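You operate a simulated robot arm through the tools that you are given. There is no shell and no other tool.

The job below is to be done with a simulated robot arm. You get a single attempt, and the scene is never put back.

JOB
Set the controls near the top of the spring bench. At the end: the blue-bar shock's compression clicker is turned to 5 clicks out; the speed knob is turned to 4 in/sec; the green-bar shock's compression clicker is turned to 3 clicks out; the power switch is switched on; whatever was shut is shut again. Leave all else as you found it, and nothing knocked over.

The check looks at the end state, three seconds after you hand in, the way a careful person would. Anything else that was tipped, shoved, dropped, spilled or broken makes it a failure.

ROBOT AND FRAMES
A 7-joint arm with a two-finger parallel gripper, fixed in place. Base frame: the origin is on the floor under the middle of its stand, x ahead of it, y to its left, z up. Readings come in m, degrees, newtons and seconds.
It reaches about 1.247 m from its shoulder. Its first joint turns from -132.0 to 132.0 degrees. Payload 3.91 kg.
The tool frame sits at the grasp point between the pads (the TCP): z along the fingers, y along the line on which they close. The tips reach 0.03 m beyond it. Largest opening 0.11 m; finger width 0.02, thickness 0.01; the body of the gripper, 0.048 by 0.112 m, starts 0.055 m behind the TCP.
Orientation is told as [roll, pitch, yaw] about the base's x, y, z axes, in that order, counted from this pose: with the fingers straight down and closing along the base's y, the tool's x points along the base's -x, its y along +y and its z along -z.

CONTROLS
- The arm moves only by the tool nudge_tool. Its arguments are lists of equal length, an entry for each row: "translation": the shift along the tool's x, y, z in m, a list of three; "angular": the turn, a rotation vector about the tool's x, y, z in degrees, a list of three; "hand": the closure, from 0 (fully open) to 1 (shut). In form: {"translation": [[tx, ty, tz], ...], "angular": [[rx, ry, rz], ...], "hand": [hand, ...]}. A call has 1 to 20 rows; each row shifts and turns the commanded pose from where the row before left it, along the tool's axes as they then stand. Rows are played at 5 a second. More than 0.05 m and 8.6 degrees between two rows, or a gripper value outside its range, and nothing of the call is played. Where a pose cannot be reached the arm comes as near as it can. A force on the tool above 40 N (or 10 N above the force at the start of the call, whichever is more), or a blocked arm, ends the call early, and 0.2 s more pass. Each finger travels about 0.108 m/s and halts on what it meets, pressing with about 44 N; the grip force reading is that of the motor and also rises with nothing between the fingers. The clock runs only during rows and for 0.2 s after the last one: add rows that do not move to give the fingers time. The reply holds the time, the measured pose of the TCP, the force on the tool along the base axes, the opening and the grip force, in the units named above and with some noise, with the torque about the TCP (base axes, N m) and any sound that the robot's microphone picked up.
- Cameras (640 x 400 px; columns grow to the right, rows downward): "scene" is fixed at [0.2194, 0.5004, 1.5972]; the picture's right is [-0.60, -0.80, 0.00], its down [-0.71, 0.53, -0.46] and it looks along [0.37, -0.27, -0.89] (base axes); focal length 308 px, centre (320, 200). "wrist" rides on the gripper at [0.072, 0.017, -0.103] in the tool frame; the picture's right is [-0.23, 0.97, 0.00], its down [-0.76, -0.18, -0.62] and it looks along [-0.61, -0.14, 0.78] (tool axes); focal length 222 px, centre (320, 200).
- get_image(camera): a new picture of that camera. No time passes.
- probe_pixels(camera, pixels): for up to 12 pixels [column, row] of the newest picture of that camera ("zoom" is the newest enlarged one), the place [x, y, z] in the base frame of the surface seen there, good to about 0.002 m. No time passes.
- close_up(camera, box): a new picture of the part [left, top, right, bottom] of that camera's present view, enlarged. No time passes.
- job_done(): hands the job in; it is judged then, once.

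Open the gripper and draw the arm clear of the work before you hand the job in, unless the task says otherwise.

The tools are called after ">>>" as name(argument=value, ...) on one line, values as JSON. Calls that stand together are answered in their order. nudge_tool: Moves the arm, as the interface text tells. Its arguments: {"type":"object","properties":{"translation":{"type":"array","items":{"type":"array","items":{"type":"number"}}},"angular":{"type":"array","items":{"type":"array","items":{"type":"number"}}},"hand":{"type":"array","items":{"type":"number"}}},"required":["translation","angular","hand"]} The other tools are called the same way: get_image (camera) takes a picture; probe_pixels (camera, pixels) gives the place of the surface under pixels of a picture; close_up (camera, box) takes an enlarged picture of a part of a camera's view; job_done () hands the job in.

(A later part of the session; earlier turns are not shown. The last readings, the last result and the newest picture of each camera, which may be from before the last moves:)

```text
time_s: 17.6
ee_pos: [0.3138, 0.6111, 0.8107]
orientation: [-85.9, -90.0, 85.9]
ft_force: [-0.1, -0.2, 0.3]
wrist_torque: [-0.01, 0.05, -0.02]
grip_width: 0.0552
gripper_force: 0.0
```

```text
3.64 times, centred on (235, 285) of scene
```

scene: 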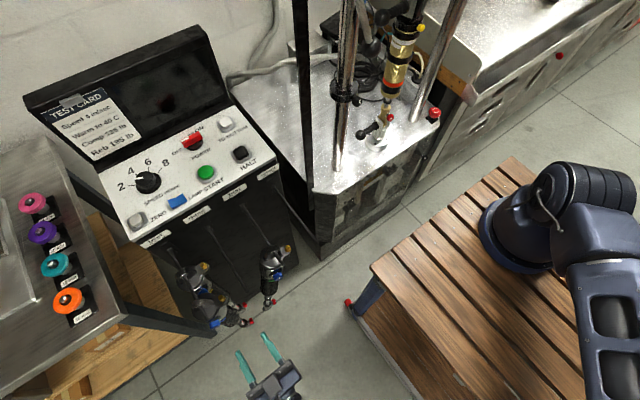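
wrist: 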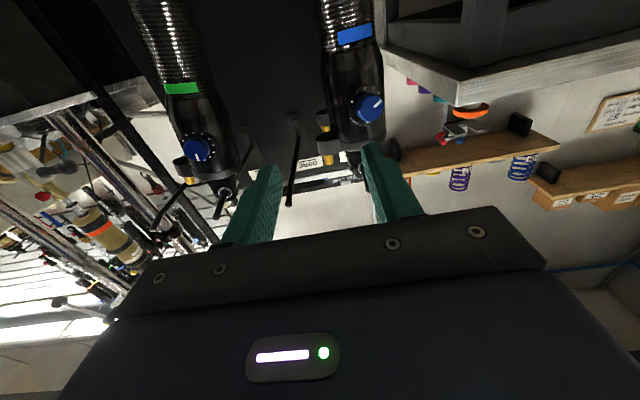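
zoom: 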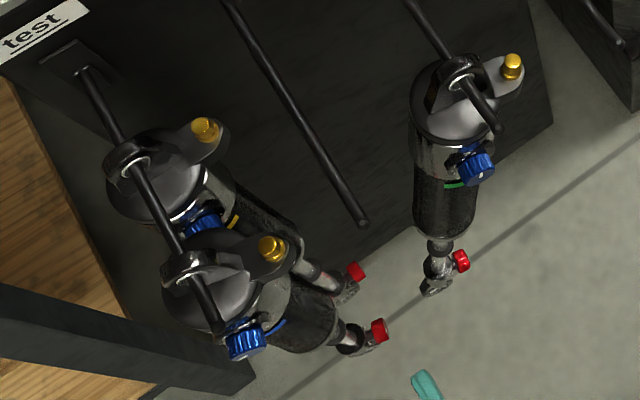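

Green still seems to be swinging slightly. I'll wait four more seconds and compare positions.

>>> nudge_tool(translation=[[0, 0, 0], [0, 0, 0], [0, 0, 0], [0, 0, 0], [0, 0, 0], [0, 0, 0], [0, 0, 0], [0, 0, 0], [0, 0, 0], [0, 0, 0], [0, 0, 0], [0, 0, 0], [0, 0, 0], [0, 0, 0], [0, 0, 0], [0, 0, 0], [0, 0, 0], [0, 0, 0], [0, 0, 0], [0, 0, 0]], angular=[[0, 0, 0], [0, 0, 0], [0, 0, 0], [0, 0, 0], [0, 0, 0], [0, 0, 0], [0, 0, 0], [0, 0, 0], [0, 0, 0], [0, 0, 0], [0, 0, 0], [0, 0, 0], [0, 0, 0], [0, 0, 0], [0, 0, 0], [0, 0, 0], [0, 0, 0], [0, 0, 0], [0, 0, 0], [0, 0, 0]], hand=[0.5, 0.5, 0.5, 0.5, 0.5, 0.5, 0.5, 0.5, 0.5, 0.5, 0.5, 0.5, 0.5, 0.5, 0.5, 0.5, 0.5, 0.5, 0.5, 0.5])

>>> get_image(camera="wrist")

>>> close_up(camera="scene", box=[170, 230, 300, 340])

```text
time_s: 21.8
ee_pos: [0.3134, 0.6125, 0.8111]
orientation: [-72.5, -90.1, 72.5]
ft_force: [-0.3, -0.5, 0.2]
wrist_torque: [-0.03, -0.02, -0.01]
grip_width: 0.0551
gripper_force: 0.0
```

```text
taken
```

wrist: 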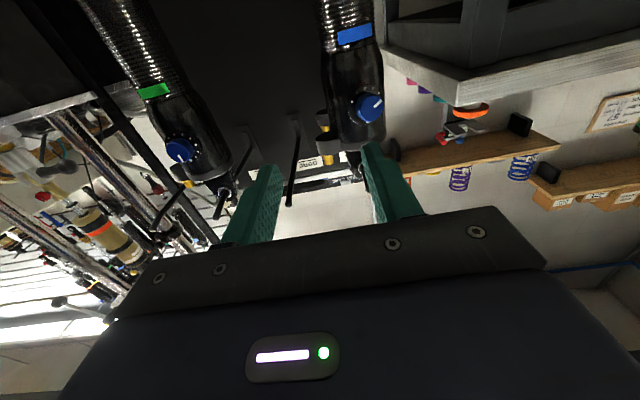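

```text
3.64 times, centred on (235, 285) of scene
```

zoom: 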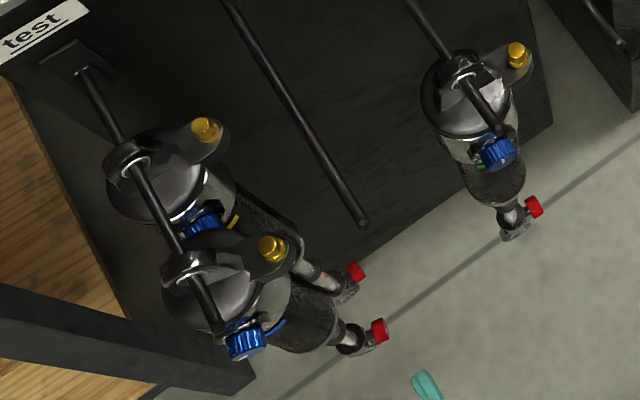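

The blue shock is now still (slightly yawed, bottom unchanged), green is still swinging gently. While it settles I'll test in free space, at x≈0.32, whether a −30° roll is reachable in front of the blue knob.

>>> nudge_tool(translation=[[0, 0.017, 0], [0, 0.017, 0], [0, 0, 0], [0, 0, 0], [0, 0, 0], [0, 0, 0], [0, 0, 0]], angular=[[0, 0, 0], [0, 0, 0], [0, 0, -7.5], [0, 0, -7.5], [0, 0, -7.5], [0, 0, -7.5], [0, 0, 0]], hand=[0.5, 0.5, 0.5, 0.5, 0.5, 0.5, 0.5])

>>> get_image(camera="wrist")

>>> get_image(camera="scene")

```text
time_s: 23.4
ee_pos: [0.3139, 0.6446, 0.8099]
orientation: [-90.0, -59.9, 89.9]
ft_force: [0.2, 0.3, -0.6]
wrist_torque: [0.02, 0.01, 0.01]
grip_width: 0.055
gripper_force: 0.1
```

```text
taken
```

wrist: 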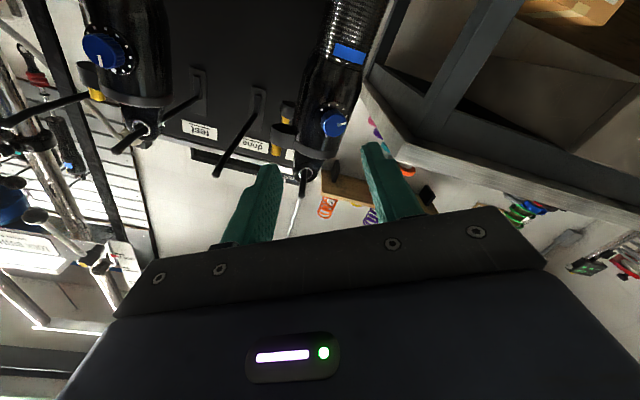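

```text
taken
```

scene: 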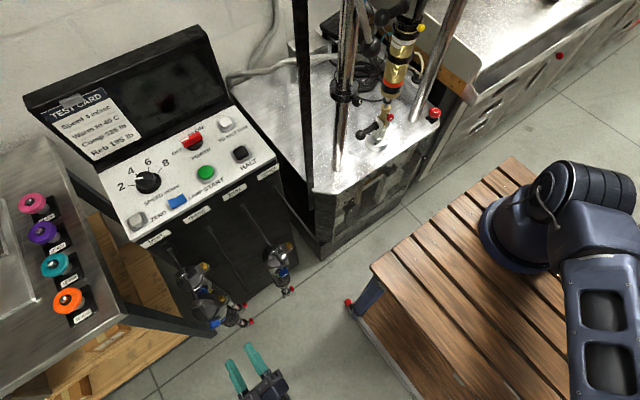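

A −30° roll is reachable here. I'll advance 50 mm at this roll (tips stay ≥20 mm short of the knob) to verify reach, then roll back to 0.

>>> nudge_tool(translation=[[0, 0, 0.025], [0, 0, 0.025], [0, 0, 0], [0, 0, 0], [0, 0, 0], [0, 0, 0], [0, 0, 0], [0, 0, 0]], angular=[[0, 0, 0], [0, 0, 0], [0, 0, 0], [0, 0, 7.5], [0, 0, 7.5], [0, 0, 7.5], [0, 0, 7.5], [0, 0, 0]], hand=[0.5, 0.5, 0.5, 0.5, 0.5, 0.5, 0.5, 0.5])

>>> get_image(camera="wrist")

>>> close_up(camera="wrist", box=[280, 90, 380, 165])

```text
time_s: 25.2
ee_pos: [0.3638, 0.6445, 0.8095]
orientation: [93.4, -89.8, -93.4]
ft_force: [-0.9, -0.6, -0.4]
wrist_torque: [-0.02, 0.01, -0.01]
grip_width: 0.0548
gripper_force: 0.1
```

```text
taken
```

wrist: 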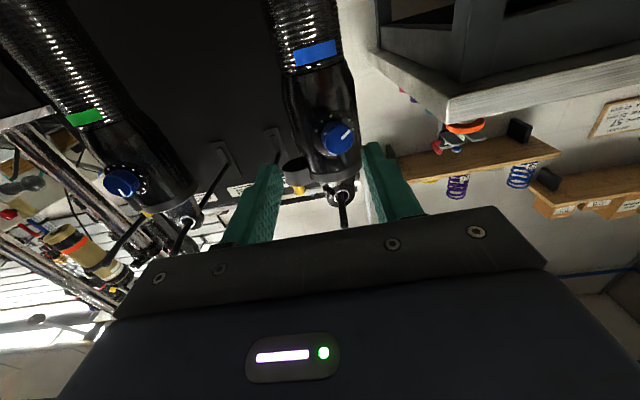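

```text
5.33 times, centred on (330, 128) of wrist
```

zoom: 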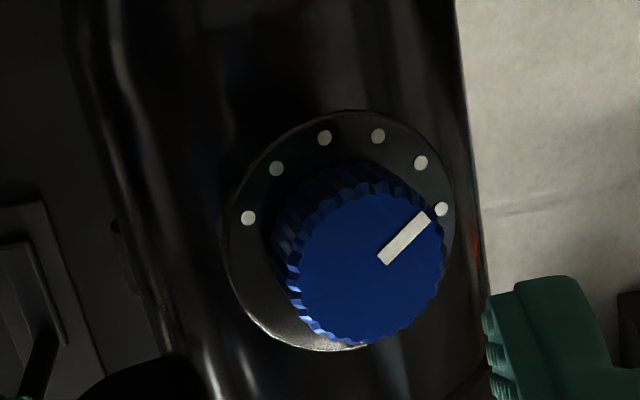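

I'll probe dots, pointer ends and knob top from this view to compute pointer angle and axis.

>>> probe_pixels(camera="zoom", pixels=[[249, 218], [277, 168], [325, 138], [378, 135], [421, 162], [442, 209], [384, 259], [425, 218], [368, 268], [305, 268], [435, 280], [368, 330]])

>>> probe_pixels(camera="zoom", pixels=[[368, 205], [330, 230], [405, 310], [250, 290], [300, 340]])

```text
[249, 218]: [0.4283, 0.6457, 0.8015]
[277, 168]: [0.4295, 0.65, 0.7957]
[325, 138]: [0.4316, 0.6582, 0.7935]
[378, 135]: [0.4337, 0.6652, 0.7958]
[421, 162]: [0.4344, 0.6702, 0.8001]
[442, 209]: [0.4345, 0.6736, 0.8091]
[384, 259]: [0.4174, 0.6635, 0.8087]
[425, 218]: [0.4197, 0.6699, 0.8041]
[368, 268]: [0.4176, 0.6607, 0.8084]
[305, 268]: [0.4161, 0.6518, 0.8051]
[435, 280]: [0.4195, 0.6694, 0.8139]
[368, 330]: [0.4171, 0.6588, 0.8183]
```

```text
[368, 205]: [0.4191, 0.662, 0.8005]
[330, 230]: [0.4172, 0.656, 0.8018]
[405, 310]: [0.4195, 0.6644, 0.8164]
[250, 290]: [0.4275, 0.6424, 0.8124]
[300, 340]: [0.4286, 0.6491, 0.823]
```

Blue reads 4 out (pointer at ~120°, dots 30° apart), so it needs one click counter-clockwise. I'll centre on it (y≈0.660, z≈0.809), advance to x≈0.395 and close gently.

>>> nudge_tool(translation=[[0, 0.008, 0], [0, 0.0075, 0], [0, 0, 0.011], [0, 0, 0.01], [0, 0, 0.01], [0, 0, 0], [0, 0, 0]], angular=[[0, 0, 0], [0, 0, 0], [0, 0, 0], [0, 0, 0], [0, 0, 0], [0, 0, 0], [0, 0, 0]], hand=[0.5, 0.5, 0.5, 0.5, 0.5, 0.6, 0.7])

>>> get_image(camera="wrist")

>>> close_up(camera="wrist", box=[260, 100, 380, 190])

```text
time_s: 26.8
ee_pos: [0.3949, 0.6612, 0.8106]
orientation: [-100.2, -90.1, 100.2]
ft_force: [-0.4, 0.8, 1.4]
wrist_torque: [-0.01, 0.01, -0.02]
grip_width: 0.0331
gripper_force: 0.0
```

```text
taken
```

wrist: 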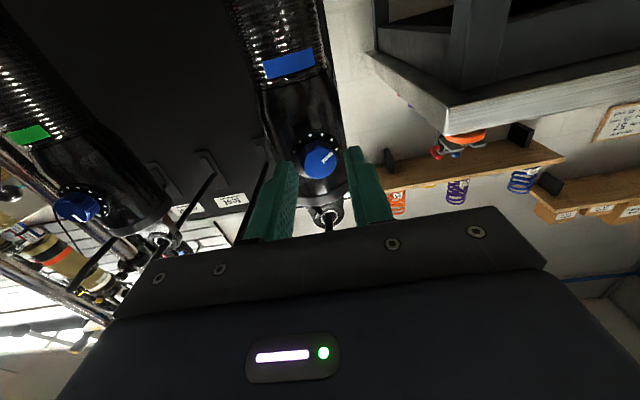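

```text
4.44 times, centred on (320, 145) of wrist
```

zoom: 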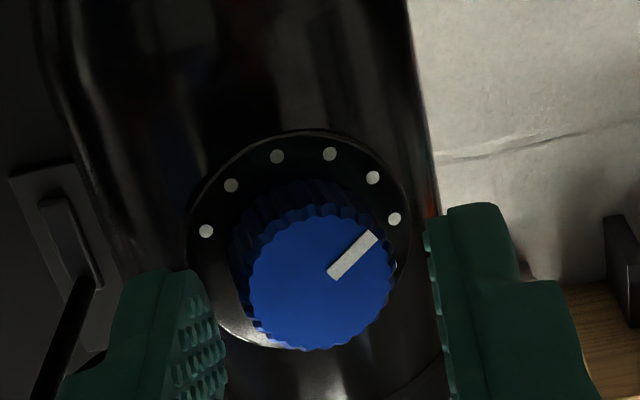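

The knob is centred between the pads. I'll close the fingers on it.

>>> nudge_tool(translation=[[0, 0, 0], [0, 0, 0], [0, 0, 0], [0, 0, 0]], angular=[[0, 0, 0], [0, 0, 0], [0, 0, 0], [0, 0, 0]], hand=[0.75, 0.79, 0.82, 0.84])

>>> close_up(camera="wrist", box=[260, 100, 380, 190])

```text
time_s: 27.8
ee_pos: [0.3936, 0.66, 0.8118]
orientation: [-101.5, -90.0, 101.4]
ft_force: [0.0, -0.6, 0.9]
wrist_torque: [0.01, 0.0, -0.06]
grip_width: 0.0242
gripper_force: 44.0
```

```text
4.44 times, centred on (320, 145) of wrist
```

zoom: 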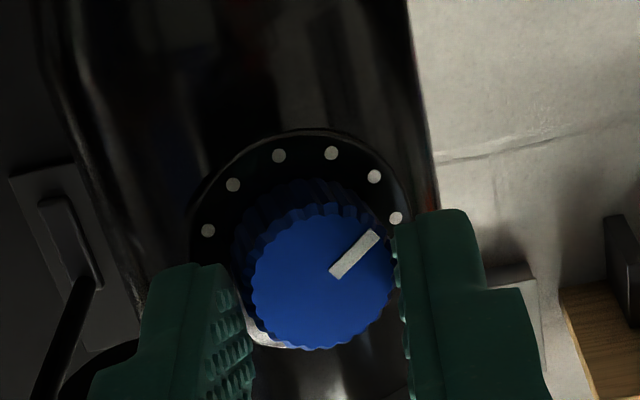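

Gripped at 24 mm. I'll turn counter-clockwise 10° first to confirm it stays reachable.

>>> nudge_tool(translation=[[0, 0, 0], [0, 0, 0]], angular=[[0, 0, -5], [0, 0, -5]], hand=[0.84, 0.84])

>>> close_up(camera="wrist", box=[260, 100, 380, 190])

```text
time_s: 28.4
ee_pos: [0.3955, 0.6609, 0.8087]
orientation: [-89.7, -79.9, 89.7]
ft_force: [0.5, -1.6, 0.5]
wrist_torque: [0.1, 0.72, -0.11]
grip_width: 0.0239
gripper_force: 43.9
```

```text
4.44 times, centred on (320, 145) of wrist
```

zoom: 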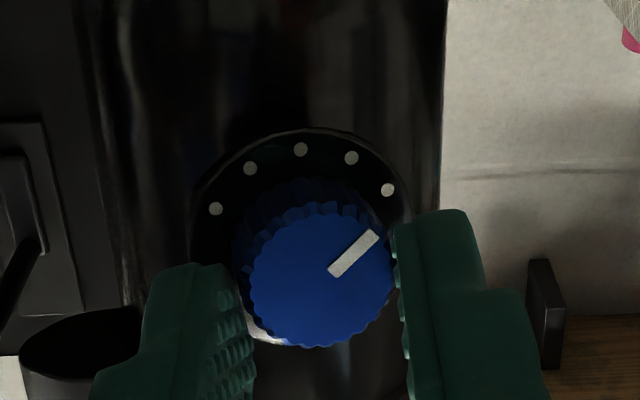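

The knob follows the gripper (dots moved relative to the pointer by 10°). I'll continue another −20°.

>>> nudge_tool(translation=[[0, 0, 0], [0, 0, 0], [0, 0, 0], [0, 0, 0], [0, 0, 0]], angular=[[0, 0, -5], [0, 0, -5], [0, 0, -5], [0, 0, -5], [0, 0, 0]], hand=[0.84, 0.84, 0.84, 0.84, 0.84])

>>> close_up(camera="wrist", box=[260, 100, 380, 190])

```text
time_s: 29.6
ee_pos: [0.3948, 0.6611, 0.8103]
orientation: [-90.0, -59.9, 89.9]
ft_force: [-1.0, -0.4, -0.7]
wrist_torque: [0.05, 0.62, -0.1]
grip_width: 0.0232
gripper_force: 43.5
```

```text
4.44 times, centred on (320, 145) of wrist
```

zoom: 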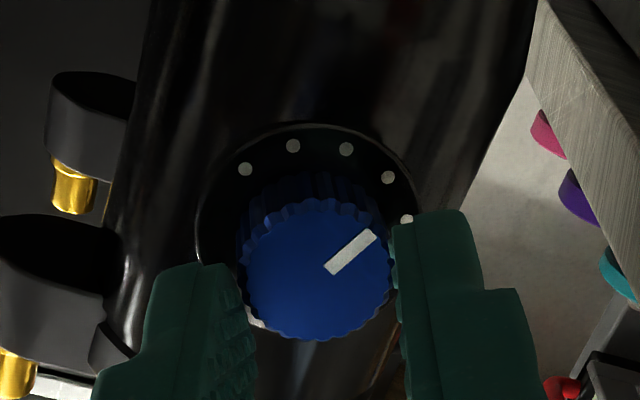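

The pointer now lines up with dot 5 (zoom (388,178)). Before releasing, I'll carefully shift the gripped knob ~13 mm back toward −y to undo the shock's yaw, watching the force.

>>> nudge_tool(translation=[[0.00125, -0.00217, 0], [0.00125, -0.00217, 0], [0.00125, -0.00217, 0], [0.00125, -0.00217, 0], [0.00125, -0.00217, 0], [0.00125, -0.00217, 0], [0, 0, 0], [0, 0, 0]], angular=[[0, 0, 0], [0, 0, 0], [0, 0, 0], [0, 0, 0], [0, 0, 0], [0, 0, 0], [0, 0, 0], [0, 0, 0]], hand=[0.84, 0.84, 0.84, 0.84, 0.84, 0.84, 0.84, 0.84])

>>> get_image(camera="wrist")

>>> close_up(camera="scene", box=[170, 230, 300, 340])

```text
time_s: 31.4
ee_pos: [0.3945, 0.6462, 0.8099]
orientation: [-90.0, -60.0, 90.0]
ft_force: [0.2, 1.8, -0.1]
wrist_torque: [0.0, 0.46, 0.13]
grip_width: 0.0231
gripper_force: 44.0
```

```text
taken
```

wrist: 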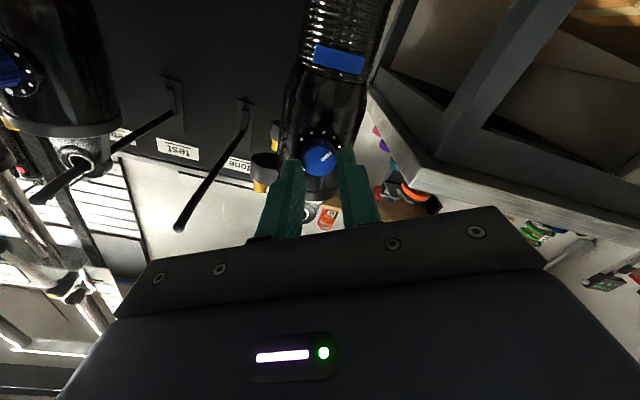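

```text
3.64 times, centred on (235, 285) of scene
```

zoom: 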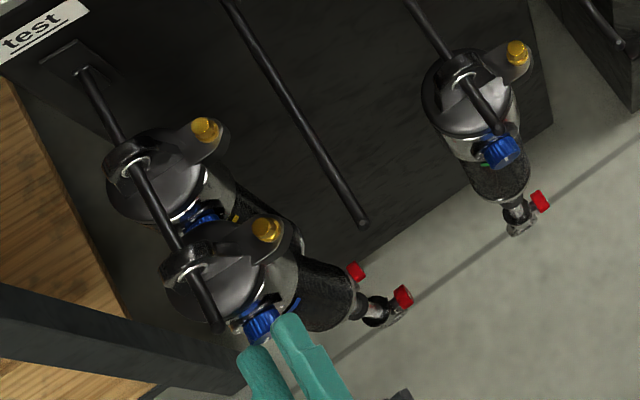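

The lateral shift tilted the shock rather than un-yawing it (its lower end moved from (379,327) to (400,298) in the scene zoom). I'll zoom the wrist view and probe the dial plate to see its current orientation before releasing.

>>> close_up(camera="wrist", box=[260, 100, 380, 190])

>>> probe_pixels(camera="zoom", pixels=[[245, 170], [292, 146], [346, 149], [388, 178], [407, 220], [320, 270], [270, 270], [375, 270], [320, 215], [320, 320], [372, 236], [328, 268]])

```text
4.44 times, centred on (320, 145) of wrist
```

zoom: 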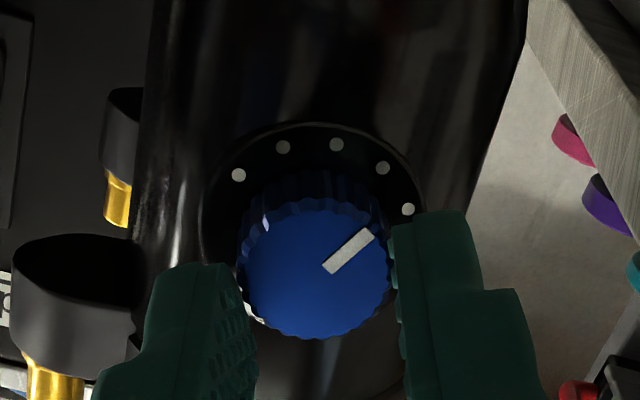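

```text
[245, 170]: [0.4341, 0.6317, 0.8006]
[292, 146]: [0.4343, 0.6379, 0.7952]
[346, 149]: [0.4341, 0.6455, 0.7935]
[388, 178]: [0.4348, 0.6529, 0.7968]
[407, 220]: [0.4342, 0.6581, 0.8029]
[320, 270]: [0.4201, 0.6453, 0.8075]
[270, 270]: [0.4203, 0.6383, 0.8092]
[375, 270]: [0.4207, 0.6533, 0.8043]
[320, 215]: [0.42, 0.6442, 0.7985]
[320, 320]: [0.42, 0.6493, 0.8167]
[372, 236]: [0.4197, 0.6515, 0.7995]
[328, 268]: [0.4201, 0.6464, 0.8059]
```

The dial plate is now square to x (yaw gone), knob back at (0.646, 0.808), tilted only ~3–4° in roll, with the pointer at dot 5. I'll open the fingers and back out 50 mm.

>>> nudge_tool(translation=[[0, 0, 0], [0, 0, 0], [0, 0, 0], [0, 0, -0.02], [0, 0, -0.03], [0, 0, -0.03], [0, 0, 0]], angular=[[0, 0, 0], [0, 0, 0], [0, 0, 0], [0, 0, 0], [0, 0, 0], [0, 0, 0], [0, 0, 0]], hand=[0.8, 0.7, 0.5, 0.5, 0.5, 0.5, 0.5])

>>> get_image(camera="wrist")

>>> close_up(camera="wrist", box=[280, 90, 380, 165])

>>> close_up(camera="scene", box=[170, 230, 300, 340])

```text
time_s: 33.0
ee_pos: [0.3141, 0.6465, 0.8109]
orientation: [-90.0, -59.9, 90.0]
ft_force: [-0.3, -0.6, 0.7]
wrist_torque: [0.0, 0.02, 0.04]
grip_width: 0.055
gripper_force: 0.2
```

```text
taken
```

wrist: 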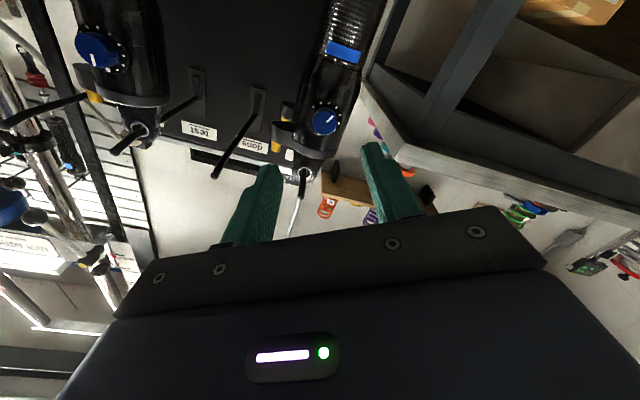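

```text
5.33 times, centred on (330, 128) of wrist
```

zoom: 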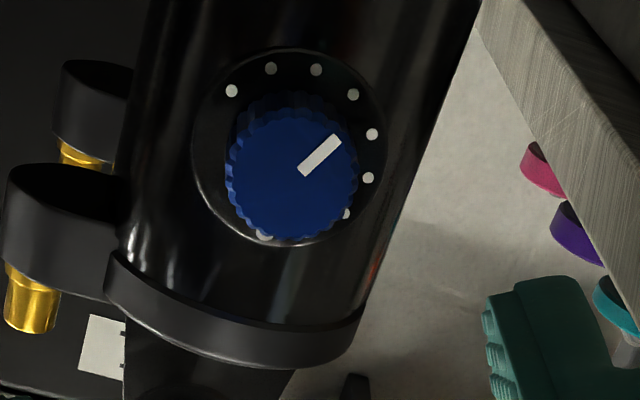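

```text
3.64 times, centred on (235, 285) of scene
```

zoom: 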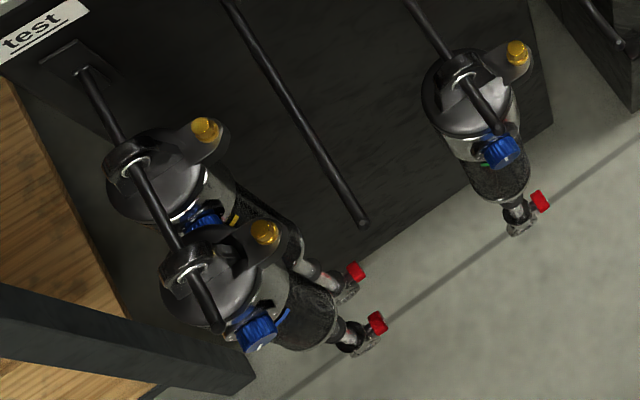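

Blue shock is hanging straight with its bottom back at its original place. I'll probe the dots and pointer to verify 5.

>>> probe_pixels(camera="zoom", pixels=[[232, 91], [270, 69], [316, 70], [353, 95], [372, 135], [368, 178], [303, 171], [337, 139], [295, 180], [240, 180], [345, 180], [295, 125]])

>>> close_up(camera="wrist", box=[70, 10, 150, 90])

```text
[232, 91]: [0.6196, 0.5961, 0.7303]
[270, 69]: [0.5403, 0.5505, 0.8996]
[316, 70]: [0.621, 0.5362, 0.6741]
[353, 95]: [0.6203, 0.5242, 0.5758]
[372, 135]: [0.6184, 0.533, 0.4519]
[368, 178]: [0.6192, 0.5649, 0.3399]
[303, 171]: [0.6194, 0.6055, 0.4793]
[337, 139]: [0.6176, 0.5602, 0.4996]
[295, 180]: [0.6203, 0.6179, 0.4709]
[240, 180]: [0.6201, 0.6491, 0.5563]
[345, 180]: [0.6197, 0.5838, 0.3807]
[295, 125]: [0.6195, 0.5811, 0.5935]
```

```text
5.00 times, centred on (110, 50) of wrist
```

zoom: 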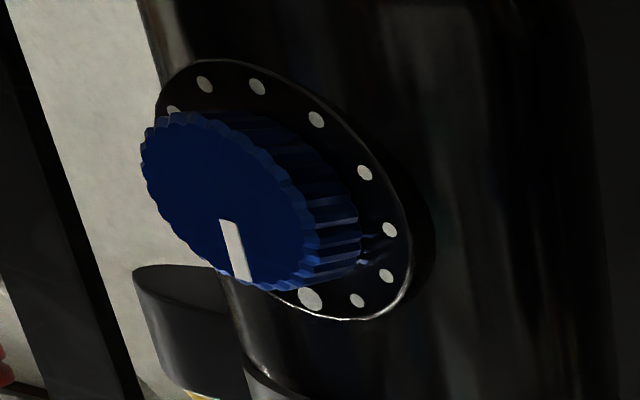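

Those probes used the scene zoom; I'll retake the wrist zoom of the blue dial and probe again.

>>> close_up(camera="wrist", box=[300, 95, 348, 131])

>>> probe_pixels(camera="wrist", pixels=[[324, 122], [327, 120], [331, 115], [312, 107], [334, 108], [338, 115]])

```text
11.11 times, centred on (324, 113) of wrist
```

zoom: 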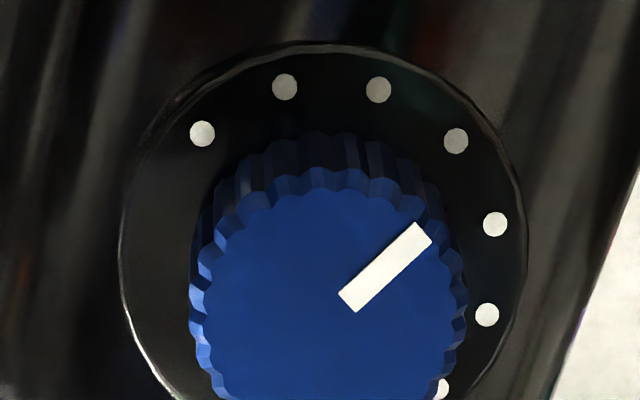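

```text
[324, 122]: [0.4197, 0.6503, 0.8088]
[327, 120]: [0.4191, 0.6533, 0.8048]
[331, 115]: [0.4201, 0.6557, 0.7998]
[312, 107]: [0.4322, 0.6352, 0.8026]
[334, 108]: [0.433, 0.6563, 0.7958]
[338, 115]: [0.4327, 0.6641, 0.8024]
```

>>> probe_pixels(camera="zoom", pixels=[[202, 133], [284, 87], [378, 90], [456, 140], [495, 224], [487, 315], [348, 302], [422, 234], [384, 268], [222, 290], [440, 330], [325, 195]])

```text
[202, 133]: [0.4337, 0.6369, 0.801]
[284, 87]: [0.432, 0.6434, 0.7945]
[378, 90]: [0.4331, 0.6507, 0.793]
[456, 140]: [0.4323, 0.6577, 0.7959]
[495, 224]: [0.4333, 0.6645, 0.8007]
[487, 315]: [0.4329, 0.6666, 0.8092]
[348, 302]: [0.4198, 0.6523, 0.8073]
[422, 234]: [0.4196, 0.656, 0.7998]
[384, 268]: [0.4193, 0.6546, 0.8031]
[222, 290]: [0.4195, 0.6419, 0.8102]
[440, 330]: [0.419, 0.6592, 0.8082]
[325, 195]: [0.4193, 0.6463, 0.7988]
```

Blue pointer measures ≈152° against dot 5 at 150°: blue is set to 5. Green reads 0 now and needs three clicks counter-clockwise; I'll roll to 0 and move in front of the green shock at x≈0.31.

>>> nudge_tool(translation=[[0, 0, 0], [0, 0, 0], [0, 0, 0], [0, 0, 0], [0, -0.038, 0], [0, -0.038, 0], [0, -0.038, 0], [0, -0.038, 0], [0, -0.038, 0], [0, 0, 0], [0, 0, 0]], angular=[[0, 0, 7.5], [0, 0, 7.5], [0, 0, 7.5], [0, 0, 7.5], [0, 0, 0], [0, 0, 0], [0, 0, 0], [0, 0, 0], [0, 0, 0], [0, 0, 0], [0, 0, 0]], hand=[0.5, 0.5, 0.5, 0.5, 0.5, 0.5, 0.5, 0.5, 0.5, 0.5, 0.5])

>>> get_image(camera="wrist")

>>> close_up(camera="wrist", box=[270, 80, 370, 155])

>>> get_image(camera="scene")

```text
time_s: 35.4
ee_pos: [0.3129, 0.458, 0.811]
orientation: [-97.4, -90.0, 97.4]
ft_force: [0.2, 0.6, 0.0]
wrist_torque: [-0.01, 0.0, 0.02]
grip_width: 0.0549
gripper_force: 0.0
```

```text
taken
```

wrist: 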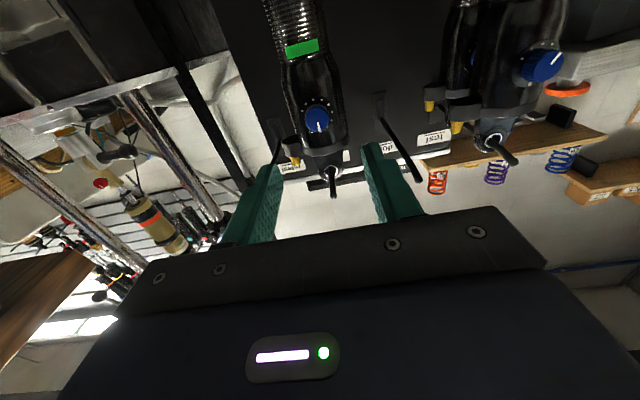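

```text
5.33 times, centred on (320, 118) of wrist
```

zoom: 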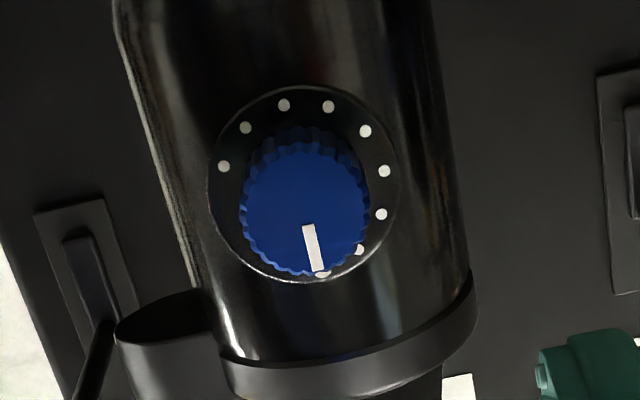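

```text
taken
```

scene: 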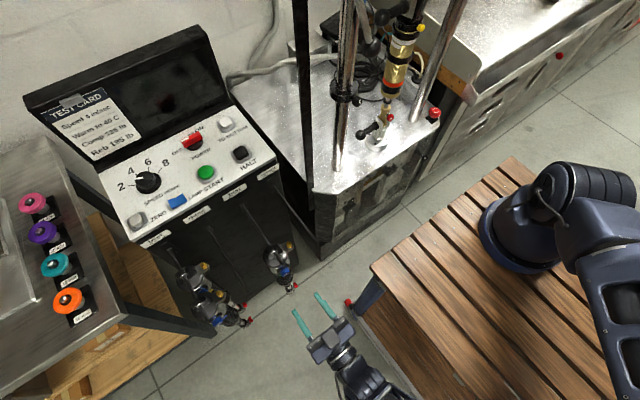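

Green's pointer sits on the big dot (0). I'll probe its dots and knob for centre and orientation, then test negative roll reach here in free space.

>>> probe_pixels(camera="zoom", pixels=[[224, 166], [246, 127], [284, 105], [328, 106], [365, 131], [384, 171], [381, 214], [305, 208], [250, 208], [360, 208], [305, 155], [305, 255]])

>>> nudge_tool(translation=[[0, 0, 0], [0, 0, 0], [0, 0, 0], [0, 0, 0], [0, 0, 0], [0, 0, 0], [0, 0, 0], [0, 0, 0], [0, 0, 0]], angular=[[0, 0, -7.5], [0, 0, -7.5], [0, 0, -7.5], [0, 0, -7.5], [0, 0, -7.5], [0, 0, -7.5], [0, 0, -7.5], [0, 0, -7.5], [0, 0, 0]], hand=[0.5, 0.5, 0.5, 0.5, 0.5, 0.5, 0.5, 0.5, 0.5])

>>> get_image(camera="scene")

```text
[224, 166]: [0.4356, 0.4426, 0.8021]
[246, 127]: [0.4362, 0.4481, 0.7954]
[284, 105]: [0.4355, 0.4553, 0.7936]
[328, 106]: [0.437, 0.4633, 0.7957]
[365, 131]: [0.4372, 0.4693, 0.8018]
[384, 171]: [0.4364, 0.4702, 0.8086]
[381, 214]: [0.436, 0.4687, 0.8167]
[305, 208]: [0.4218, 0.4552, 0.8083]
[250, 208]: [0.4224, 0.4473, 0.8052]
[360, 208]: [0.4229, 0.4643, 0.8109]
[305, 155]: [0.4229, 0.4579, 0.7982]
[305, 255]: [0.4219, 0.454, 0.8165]
```

```text
time_s: 37.4
ee_pos: [0.3141, 0.4554, 0.811]
orientation: [-90.0, -29.9, 90.0]
ft_force: [0.1, -0.1, -0.5]
wrist_torque: [-0.01, 0.04, -0.01]
grip_width: 0.055
gripper_force: 0.1
```

```text
taken
```

scene: 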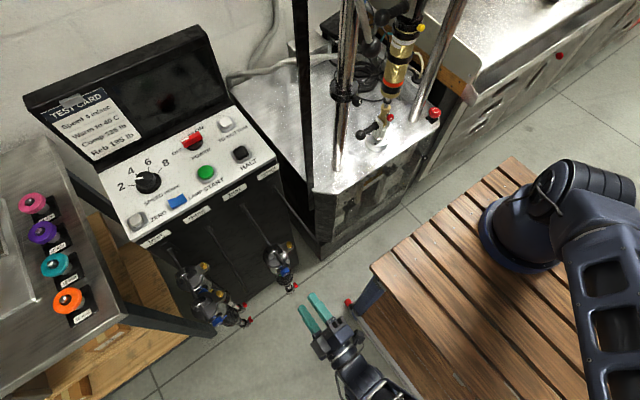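

Roll −60° is reached exactly. I'll test further to −97.5° in free space.

>>> nudge_tool(translation=[[0, 0, 0], [0, 0, 0], [0, 0, 0], [0, 0, 0], [0, 0, 0], [0, 0, 0]], angular=[[0, 0, -7.5], [0, 0, -7.5], [0, 0, -7.5], [0, 0, -7.5], [0, 0, -7.5], [0, 0, 0]], hand=[0.5, 0.5, 0.5, 0.5, 0.5, 0.5])

>>> get_image(camera="wrist")

```text
time_s: 38.8
ee_pos: [0.3145, 0.4563, 0.8113]
orientation: [-90.0, 7.5, 90.0]
ft_force: [-0.3, -0.2, 0.0]
wrist_torque: [-0.01, 0.02, 0.03]
grip_width: 0.0548
gripper_force: 0.0
```

```text
taken
```

wrist: 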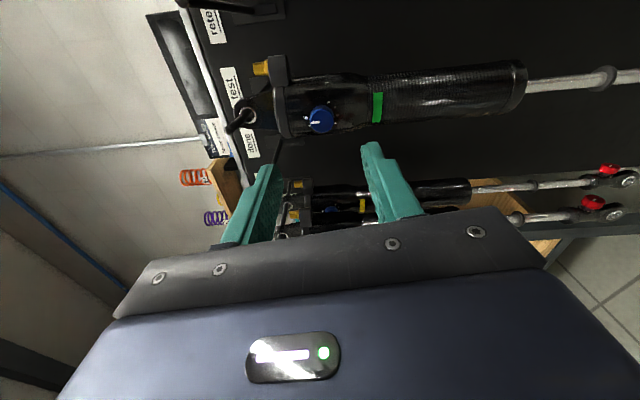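

−97.5° is reachable too. I'll advance 55 mm at this roll (tips still 20 mm short of the knob) to verify, then roll back to 0 there.

>>> nudge_tool(translation=[[0, 0, 0.0275], [0, 0, 0.0275], [0, 0, 0], [0, 0, 0], [0, 0, 0], [0, 0, 0], [0, 0, 0], [0, 0, 0], [0, 0, 0], [0, 0, 0], [0, 0, 0], [0, 0, 0], [0, 0, 0], [0, 0, 0], [0, 0, 0], [0, 0, 0], [0, 0, 0]], angular=[[0, 0, 0], [0, 0, 0], [0, 0, 0], [0, 0, 7.5], [0, 0, 7.5], [0, 0, 7.5], [0, 0, 7.5], [0, 0, 7.5], [0, 0, 7.5], [0, 0, 7.5], [0, 0, 7.5], [0, 0, 7.5], [0, 0, 7.5], [0, 0, 7.5], [0, 0, 7.5], [0, 0, 7.5], [0, 0, 0]], hand=[0.5, 0.5, 0.5, 0.5, 0.5, 0.5, 0.5, 0.5, 0.5, 0.5, 0.5, 0.5, 0.5, 0.5, 0.5, 0.5, 0.5])

>>> get_image(camera="wrist")

>>> close_up(camera="wrist", box=[260, 100, 380, 190])

```text
time_s: 42.4
ee_pos: [0.3681, 0.4556, 0.8117]
orientation: [92.3, -89.8, -92.4]
ft_force: [-5.1, 0.5, 1.0]
wrist_torque: [0.03, 0.06, -0.07]
grip_width: 0.0547
gripper_force: 0.1
```

```text
taken
```

wrist: 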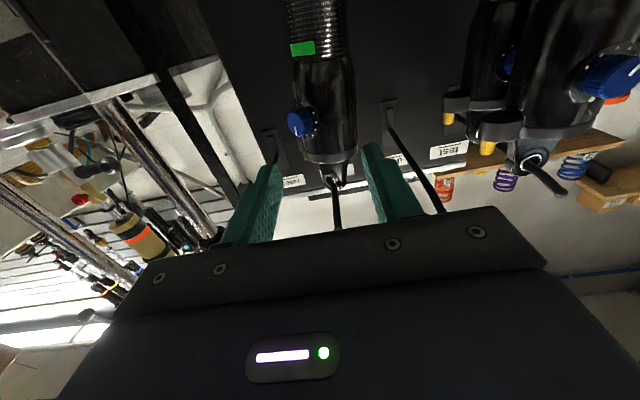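

```text
4.44 times, centred on (320, 145) of wrist
```

zoom: 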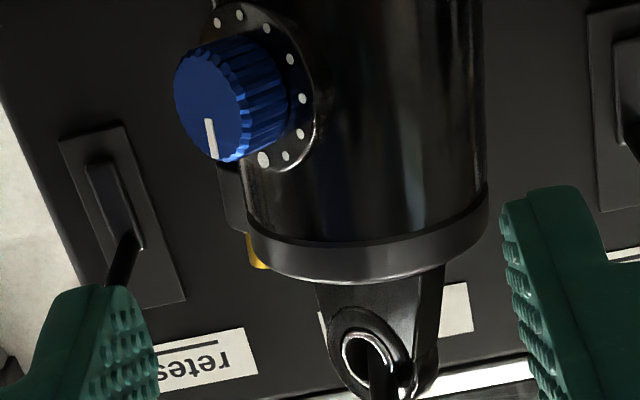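

Something turned the green shock about its vertical axis (its knob now faces −y) and there's a −5 N reading. I'll look at the scene before any further move.

>>> get_image(camera="scene")

>>> close_up(camera="scene", box=[230, 220, 370, 340])

>>> probe_pixels(camera="scene", pixels=[[292, 256], [290, 262], [286, 256], [300, 270], [215, 325], [262, 280], [265, 288]])

```text
taken
```

scene: 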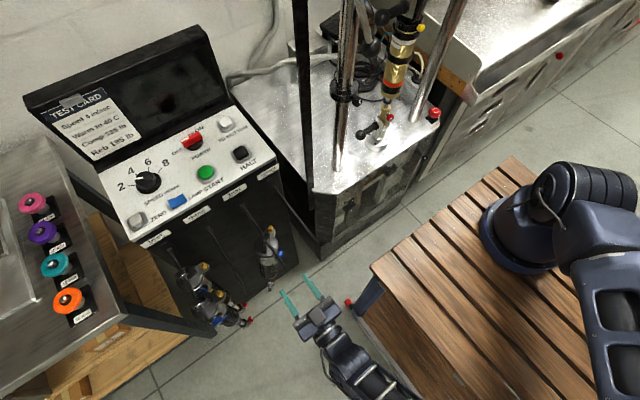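

```text
3.33 times, centred on (300, 280) of scene
```

zoom: 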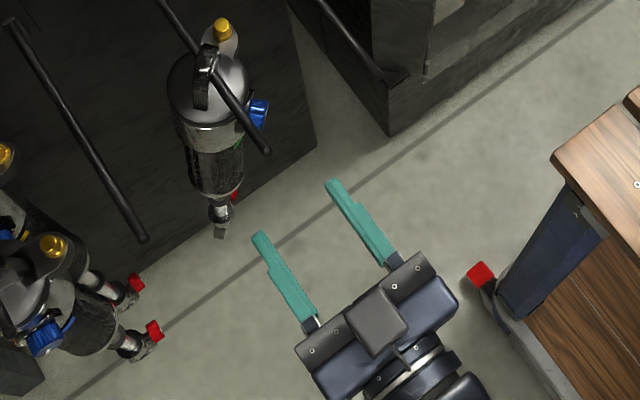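

```text
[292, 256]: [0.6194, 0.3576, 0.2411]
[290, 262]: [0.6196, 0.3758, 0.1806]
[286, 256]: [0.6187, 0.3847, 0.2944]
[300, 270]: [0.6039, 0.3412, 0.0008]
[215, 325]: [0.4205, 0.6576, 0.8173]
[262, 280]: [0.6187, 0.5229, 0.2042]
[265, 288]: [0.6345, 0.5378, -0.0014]
```

The shock has slid ~4 cm along its peg and yawed, while my fingers look clear of it. I'll re-read the force with a no-motion row, then probe the shock's present geometry.

>>> nudge_tool(translation=[[0, 0, 0]], angular=[[0, 0, 0]], hand=[0.5])

>>> get_image(camera="wrist")

>>> close_up(camera="wrist", box=[260, 80, 380, 200])

```text
time_s: 42.8
ee_pos: [0.3695, 0.4562, 0.8111]
orientation: [99.9, -90.0, -99.9]
ft_force: [-0.4, 0.0, -0.5]
wrist_torque: [-0.02, -0.02, -0.04]
grip_width: 0.055
gripper_force: 0.0
```

```text
taken
```

wrist: 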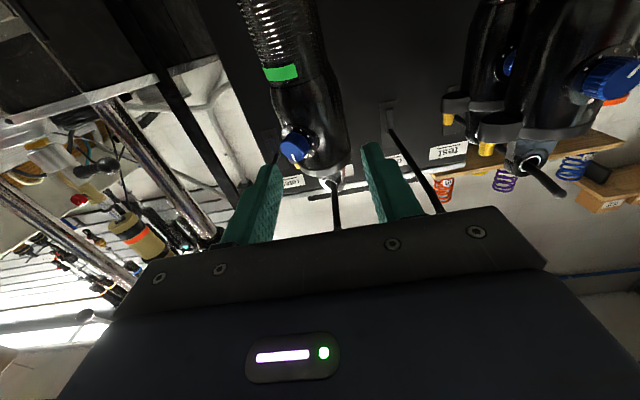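

```text
3.33 times, centred on (320, 140) of wrist
```

zoom: 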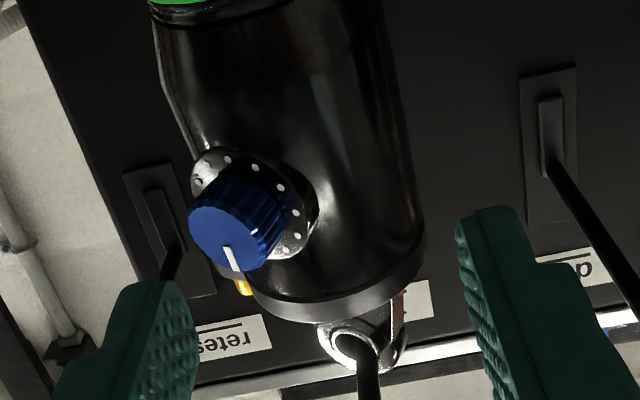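

The shock is still moving. I'll probe where it is and watch for a second.

>>> probe_pixels(camera="zoom", pixels=[[225, 240], [262, 166], [300, 215], [350, 200], [335, 300], [345, 350], [370, 380], [170, 5], [270, 130]])

>>> close_up(camera="scene", box=[230, 220, 370, 340])

```text
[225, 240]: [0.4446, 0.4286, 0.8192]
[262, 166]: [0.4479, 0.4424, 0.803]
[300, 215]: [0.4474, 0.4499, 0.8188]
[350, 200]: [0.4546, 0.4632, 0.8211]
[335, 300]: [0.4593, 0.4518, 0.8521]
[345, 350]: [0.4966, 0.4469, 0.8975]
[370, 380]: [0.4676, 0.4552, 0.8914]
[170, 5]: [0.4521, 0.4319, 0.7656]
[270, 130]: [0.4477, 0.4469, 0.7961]
```

```text
3.33 times, centred on (300, 280) of scene
```

zoom: 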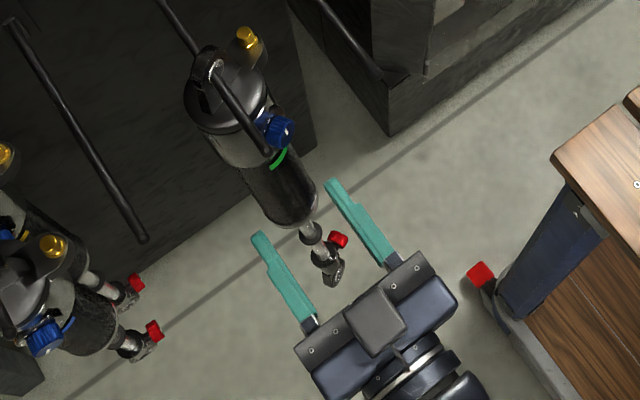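

The shock is rocking on its peg (lower end toward the robot), still hooked on. I'll back away 8 cm gently and wait for it to settle.

>>> nudge_tool(translation=[[0, 0, -0.02], [0, 0, -0.02], [0, 0, -0.02], [0, 0, -0.02], [0, 0, 0], [0, 0, 0], [0, 0, 0], [0, 0, 0], [0, 0, 0], [0, 0, 0], [0, 0, 0], [0, 0, 0], [0, 0, 0], [0, 0, 0], [0, 0, 0], [0, 0, 0], [0, 0, 0], [0, 0, 0], [0, 0, 0], [0, 0, 0]], angular=[[0, 0, 0], [0, 0, 0], [0, 0, 0], [0, 0, 0], [0, 0, 0], [0, 0, 0], [0, 0, 0], [0, 0, 0], [0, 0, 0], [0, 0, 0], [0, 0, 0], [0, 0, 0], [0, 0, 0], [0, 0, 0], [0, 0, 0], [0, 0, 0], [0, 0, 0], [0, 0, 0], [0, 0, 0], [0, 0, 0]], hand=[0.5, 0.5, 0.5, 0.5, 0.5, 0.5, 0.5, 0.5, 0.5, 0.5, 0.5, 0.5, 0.5, 0.5, 0.5, 0.5, 0.5, 0.5, 0.5, 0.5])

>>> get_image(camera="wrist")

>>> close_up(camera="scene", box=[170, 220, 310, 340])

```text
time_s: 47.0
ee_pos: [0.2883, 0.4535, 0.8103]
orientation: [-102.9, -89.9, 102.9]
ft_force: [-1.0, 0.6, -0.3]
wrist_torque: [-0.01, -0.01, 0.03]
grip_width: 0.0548
gripper_force: 0.0
```

```text
taken
```

wrist: 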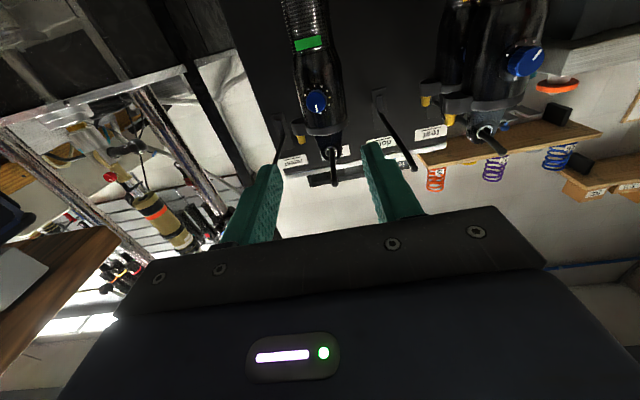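

```text
3.33 times, centred on (240, 280) of scene
```

zoom: 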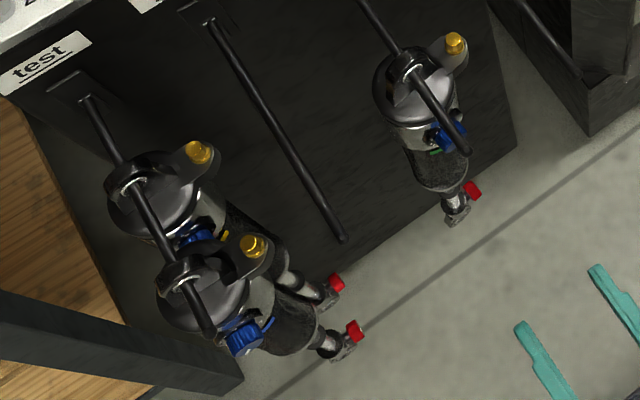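

The green shock looks almost settled, hanging straight, further along the peg. I'll zoom and probe, wait two seconds, then re-check.

>>> nudge_tool(translation=[[0, 0, 0], [0, 0, 0], [0, 0, 0], [0, 0, 0], [0, 0, 0], [0, 0, 0], [0, 0, 0], [0, 0, 0], [0, 0, 0], [0, 0, 0]], angular=[[0, 0, 0], [0, 0, 0], [0, 0, 0], [0, 0, 0], [0, 0, 0], [0, 0, 0], [0, 0, 0], [0, 0, 0], [0, 0, 0], [0, 0, 0]], hand=[0.5, 0.5, 0.5, 0.5, 0.5, 0.5, 0.5, 0.5, 0.5, 0.5])

>>> get_image(camera="wrist")

>>> close_up(camera="wrist", box=[280, 70, 360, 130])

>>> probe_pixels(camera="zoom", pixels=[[285, 245], [230, 245], [335, 245], [285, 200], [285, 290], [320, 160], [400, 200], [200, 200]])

```text
time_s: 49.2
ee_pos: [0.2877, 0.455, 0.8111]
orientation: [-123.2, -90.1, 123.3]
ft_force: [0.2, -0.2, -0.3]
wrist_torque: [0.0, -0.01, 0.0]
grip_width: 0.0551
gripper_force: 0.1
```

```text
taken
```

wrist: 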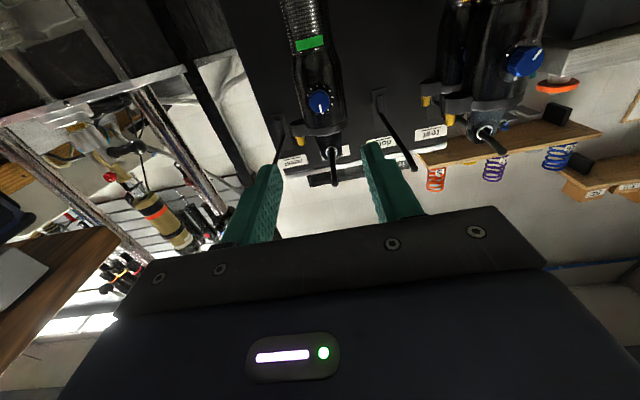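

```text
6.67 times, centred on (320, 100) of wrist
```

zoom: 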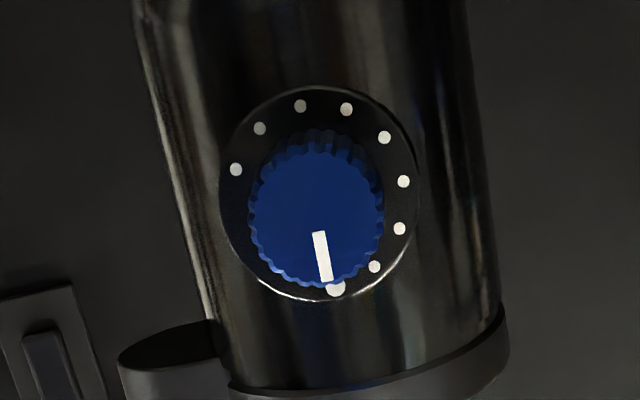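

```text
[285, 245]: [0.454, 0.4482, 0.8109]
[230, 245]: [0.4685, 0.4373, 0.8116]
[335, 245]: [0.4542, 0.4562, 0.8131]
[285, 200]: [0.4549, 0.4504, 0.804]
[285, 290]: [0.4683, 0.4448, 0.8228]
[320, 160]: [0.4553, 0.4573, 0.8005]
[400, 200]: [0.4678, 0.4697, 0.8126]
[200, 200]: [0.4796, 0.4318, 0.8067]
```

The shock has settled facing the robot again, with the plate at x≈0.468 and knob top at 0.454, centre ≈(0.4545, 0.809). I'll approach slowly with the fingers half open, to TCP x≈0.42 first.

>>> nudge_tool(translation=[[0.001, 0, 0.02], [0.001, 0, 0.02], [0, 0, 0.02], [0, 0, 0.02], [0, 0, 0.015], [0, 0, 0.01], [0, 0, 0.01], [0, 0, 0], [0, 0, 0]], angular=[[0, 0, 0], [0, 0, 0], [0, 0, 0], [0, 0, 0], [0, 0, 0], [0, 0, 0], [0, 0, 0], [0, 0, 0], [0, 0, 0]], hand=[0.5, 0.5, 0.5, 0.5, 0.5, 0.5, 0.5, 0.5, 0.5])

>>> get_image(camera="wrist")

>>> close_up(camera="wrist", box=[260, 90, 380, 180])

```text
time_s: 51.2
ee_pos: [0.4061, 0.4564, 0.8084]
orientation: [-46.7, -90.1, 46.7]
ft_force: [-1.0, 0.4, -0.7]
wrist_torque: [0.02, -0.01, 0.02]
grip_width: 0.055
gripper_force: 0.0
```

```text
taken
```

wrist: 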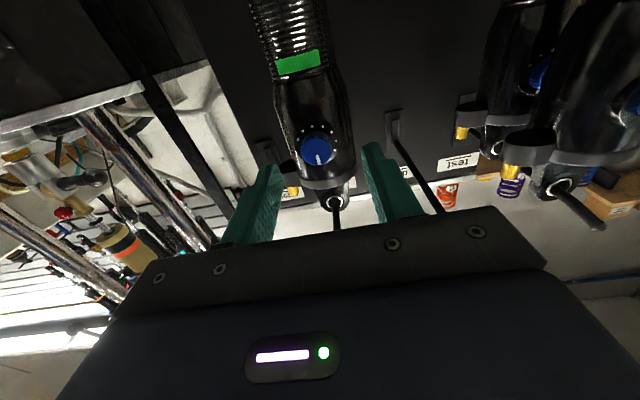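

```text
4.44 times, centred on (320, 135) of wrist
```

zoom: 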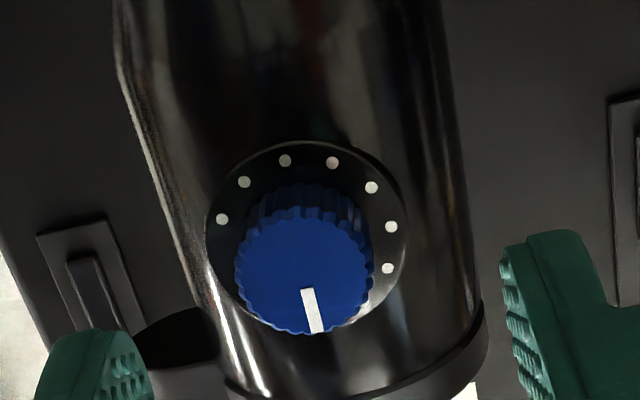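

I'll probe the plate and knob top again for the final approach depth.

>>> probe_pixels(camera="zoom", pixels=[[222, 219], [285, 160], [332, 162], [391, 227], [387, 268], [303, 270], [245, 270], [362, 270], [303, 225], [303, 318]])

```text
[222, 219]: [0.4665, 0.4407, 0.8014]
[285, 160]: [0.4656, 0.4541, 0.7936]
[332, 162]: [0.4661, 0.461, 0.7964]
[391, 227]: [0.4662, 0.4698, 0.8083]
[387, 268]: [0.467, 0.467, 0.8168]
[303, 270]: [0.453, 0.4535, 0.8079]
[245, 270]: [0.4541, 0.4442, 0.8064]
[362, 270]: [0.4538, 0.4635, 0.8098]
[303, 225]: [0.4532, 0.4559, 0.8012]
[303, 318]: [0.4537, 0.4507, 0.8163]
```

Plate at x≈0.466, knob centre (0.4543, 0.8085). I'll advance 27 mm, shift 1.5 mm in −y, and close slowly.

>>> nudge_tool(translation=[[0, -0.0015, 0.009], [0, 0, 0.009], [0, 0, 0.009], [0, 0, 0], [0, 0, 0], [0, 0, 0], [0, 0, 0], [0, 0, 0], [0, 0, 0]], angular=[[0, 0, 0], [0, 0, 0], [0, 0, 0], [0, 0, 0], [0, 0, 0], [0, 0, 0], [0, 0, 0], [0, 0, 0], [0, 0, 0]], hand=[0.5, 0.5, 0.5, 0.5, 0.6, 0.7, 0.75, 0.79, 0.83])

>>> get_image(camera="wrist")

>>> close_up(camera="wrist", box=[260, 100, 380, 190])

```text
time_s: 53.2
ee_pos: [0.4302, 0.4557, 0.8084]
orientation: [-136.2, -90.0, 136.3]
ft_force: [0.0, -0.2, 0.7]
wrist_torque: [0.04, -0.02, 0.06]
grip_width: 0.0233
gripper_force: 44.5
```

```text
taken
```

wrist: 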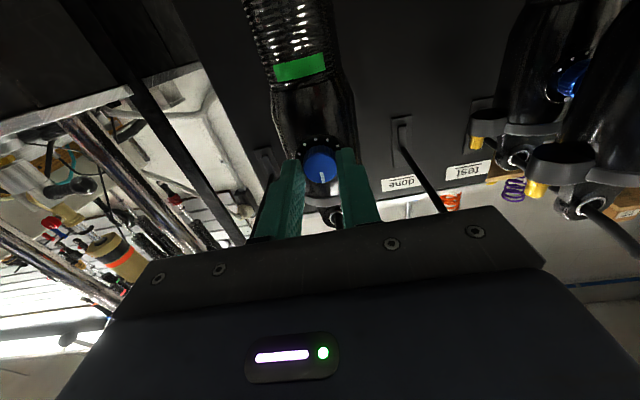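

```text
4.44 times, centred on (320, 145) of wrist
```

zoom: 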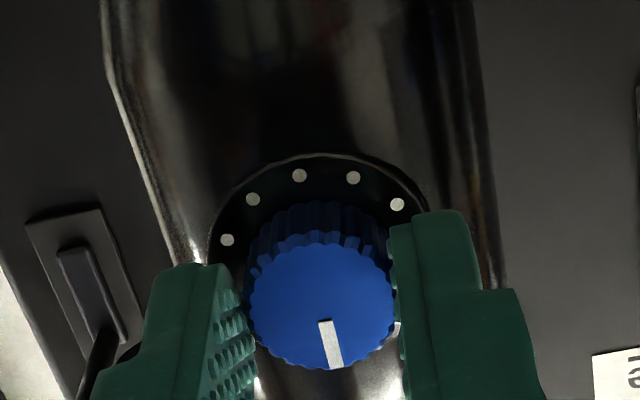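

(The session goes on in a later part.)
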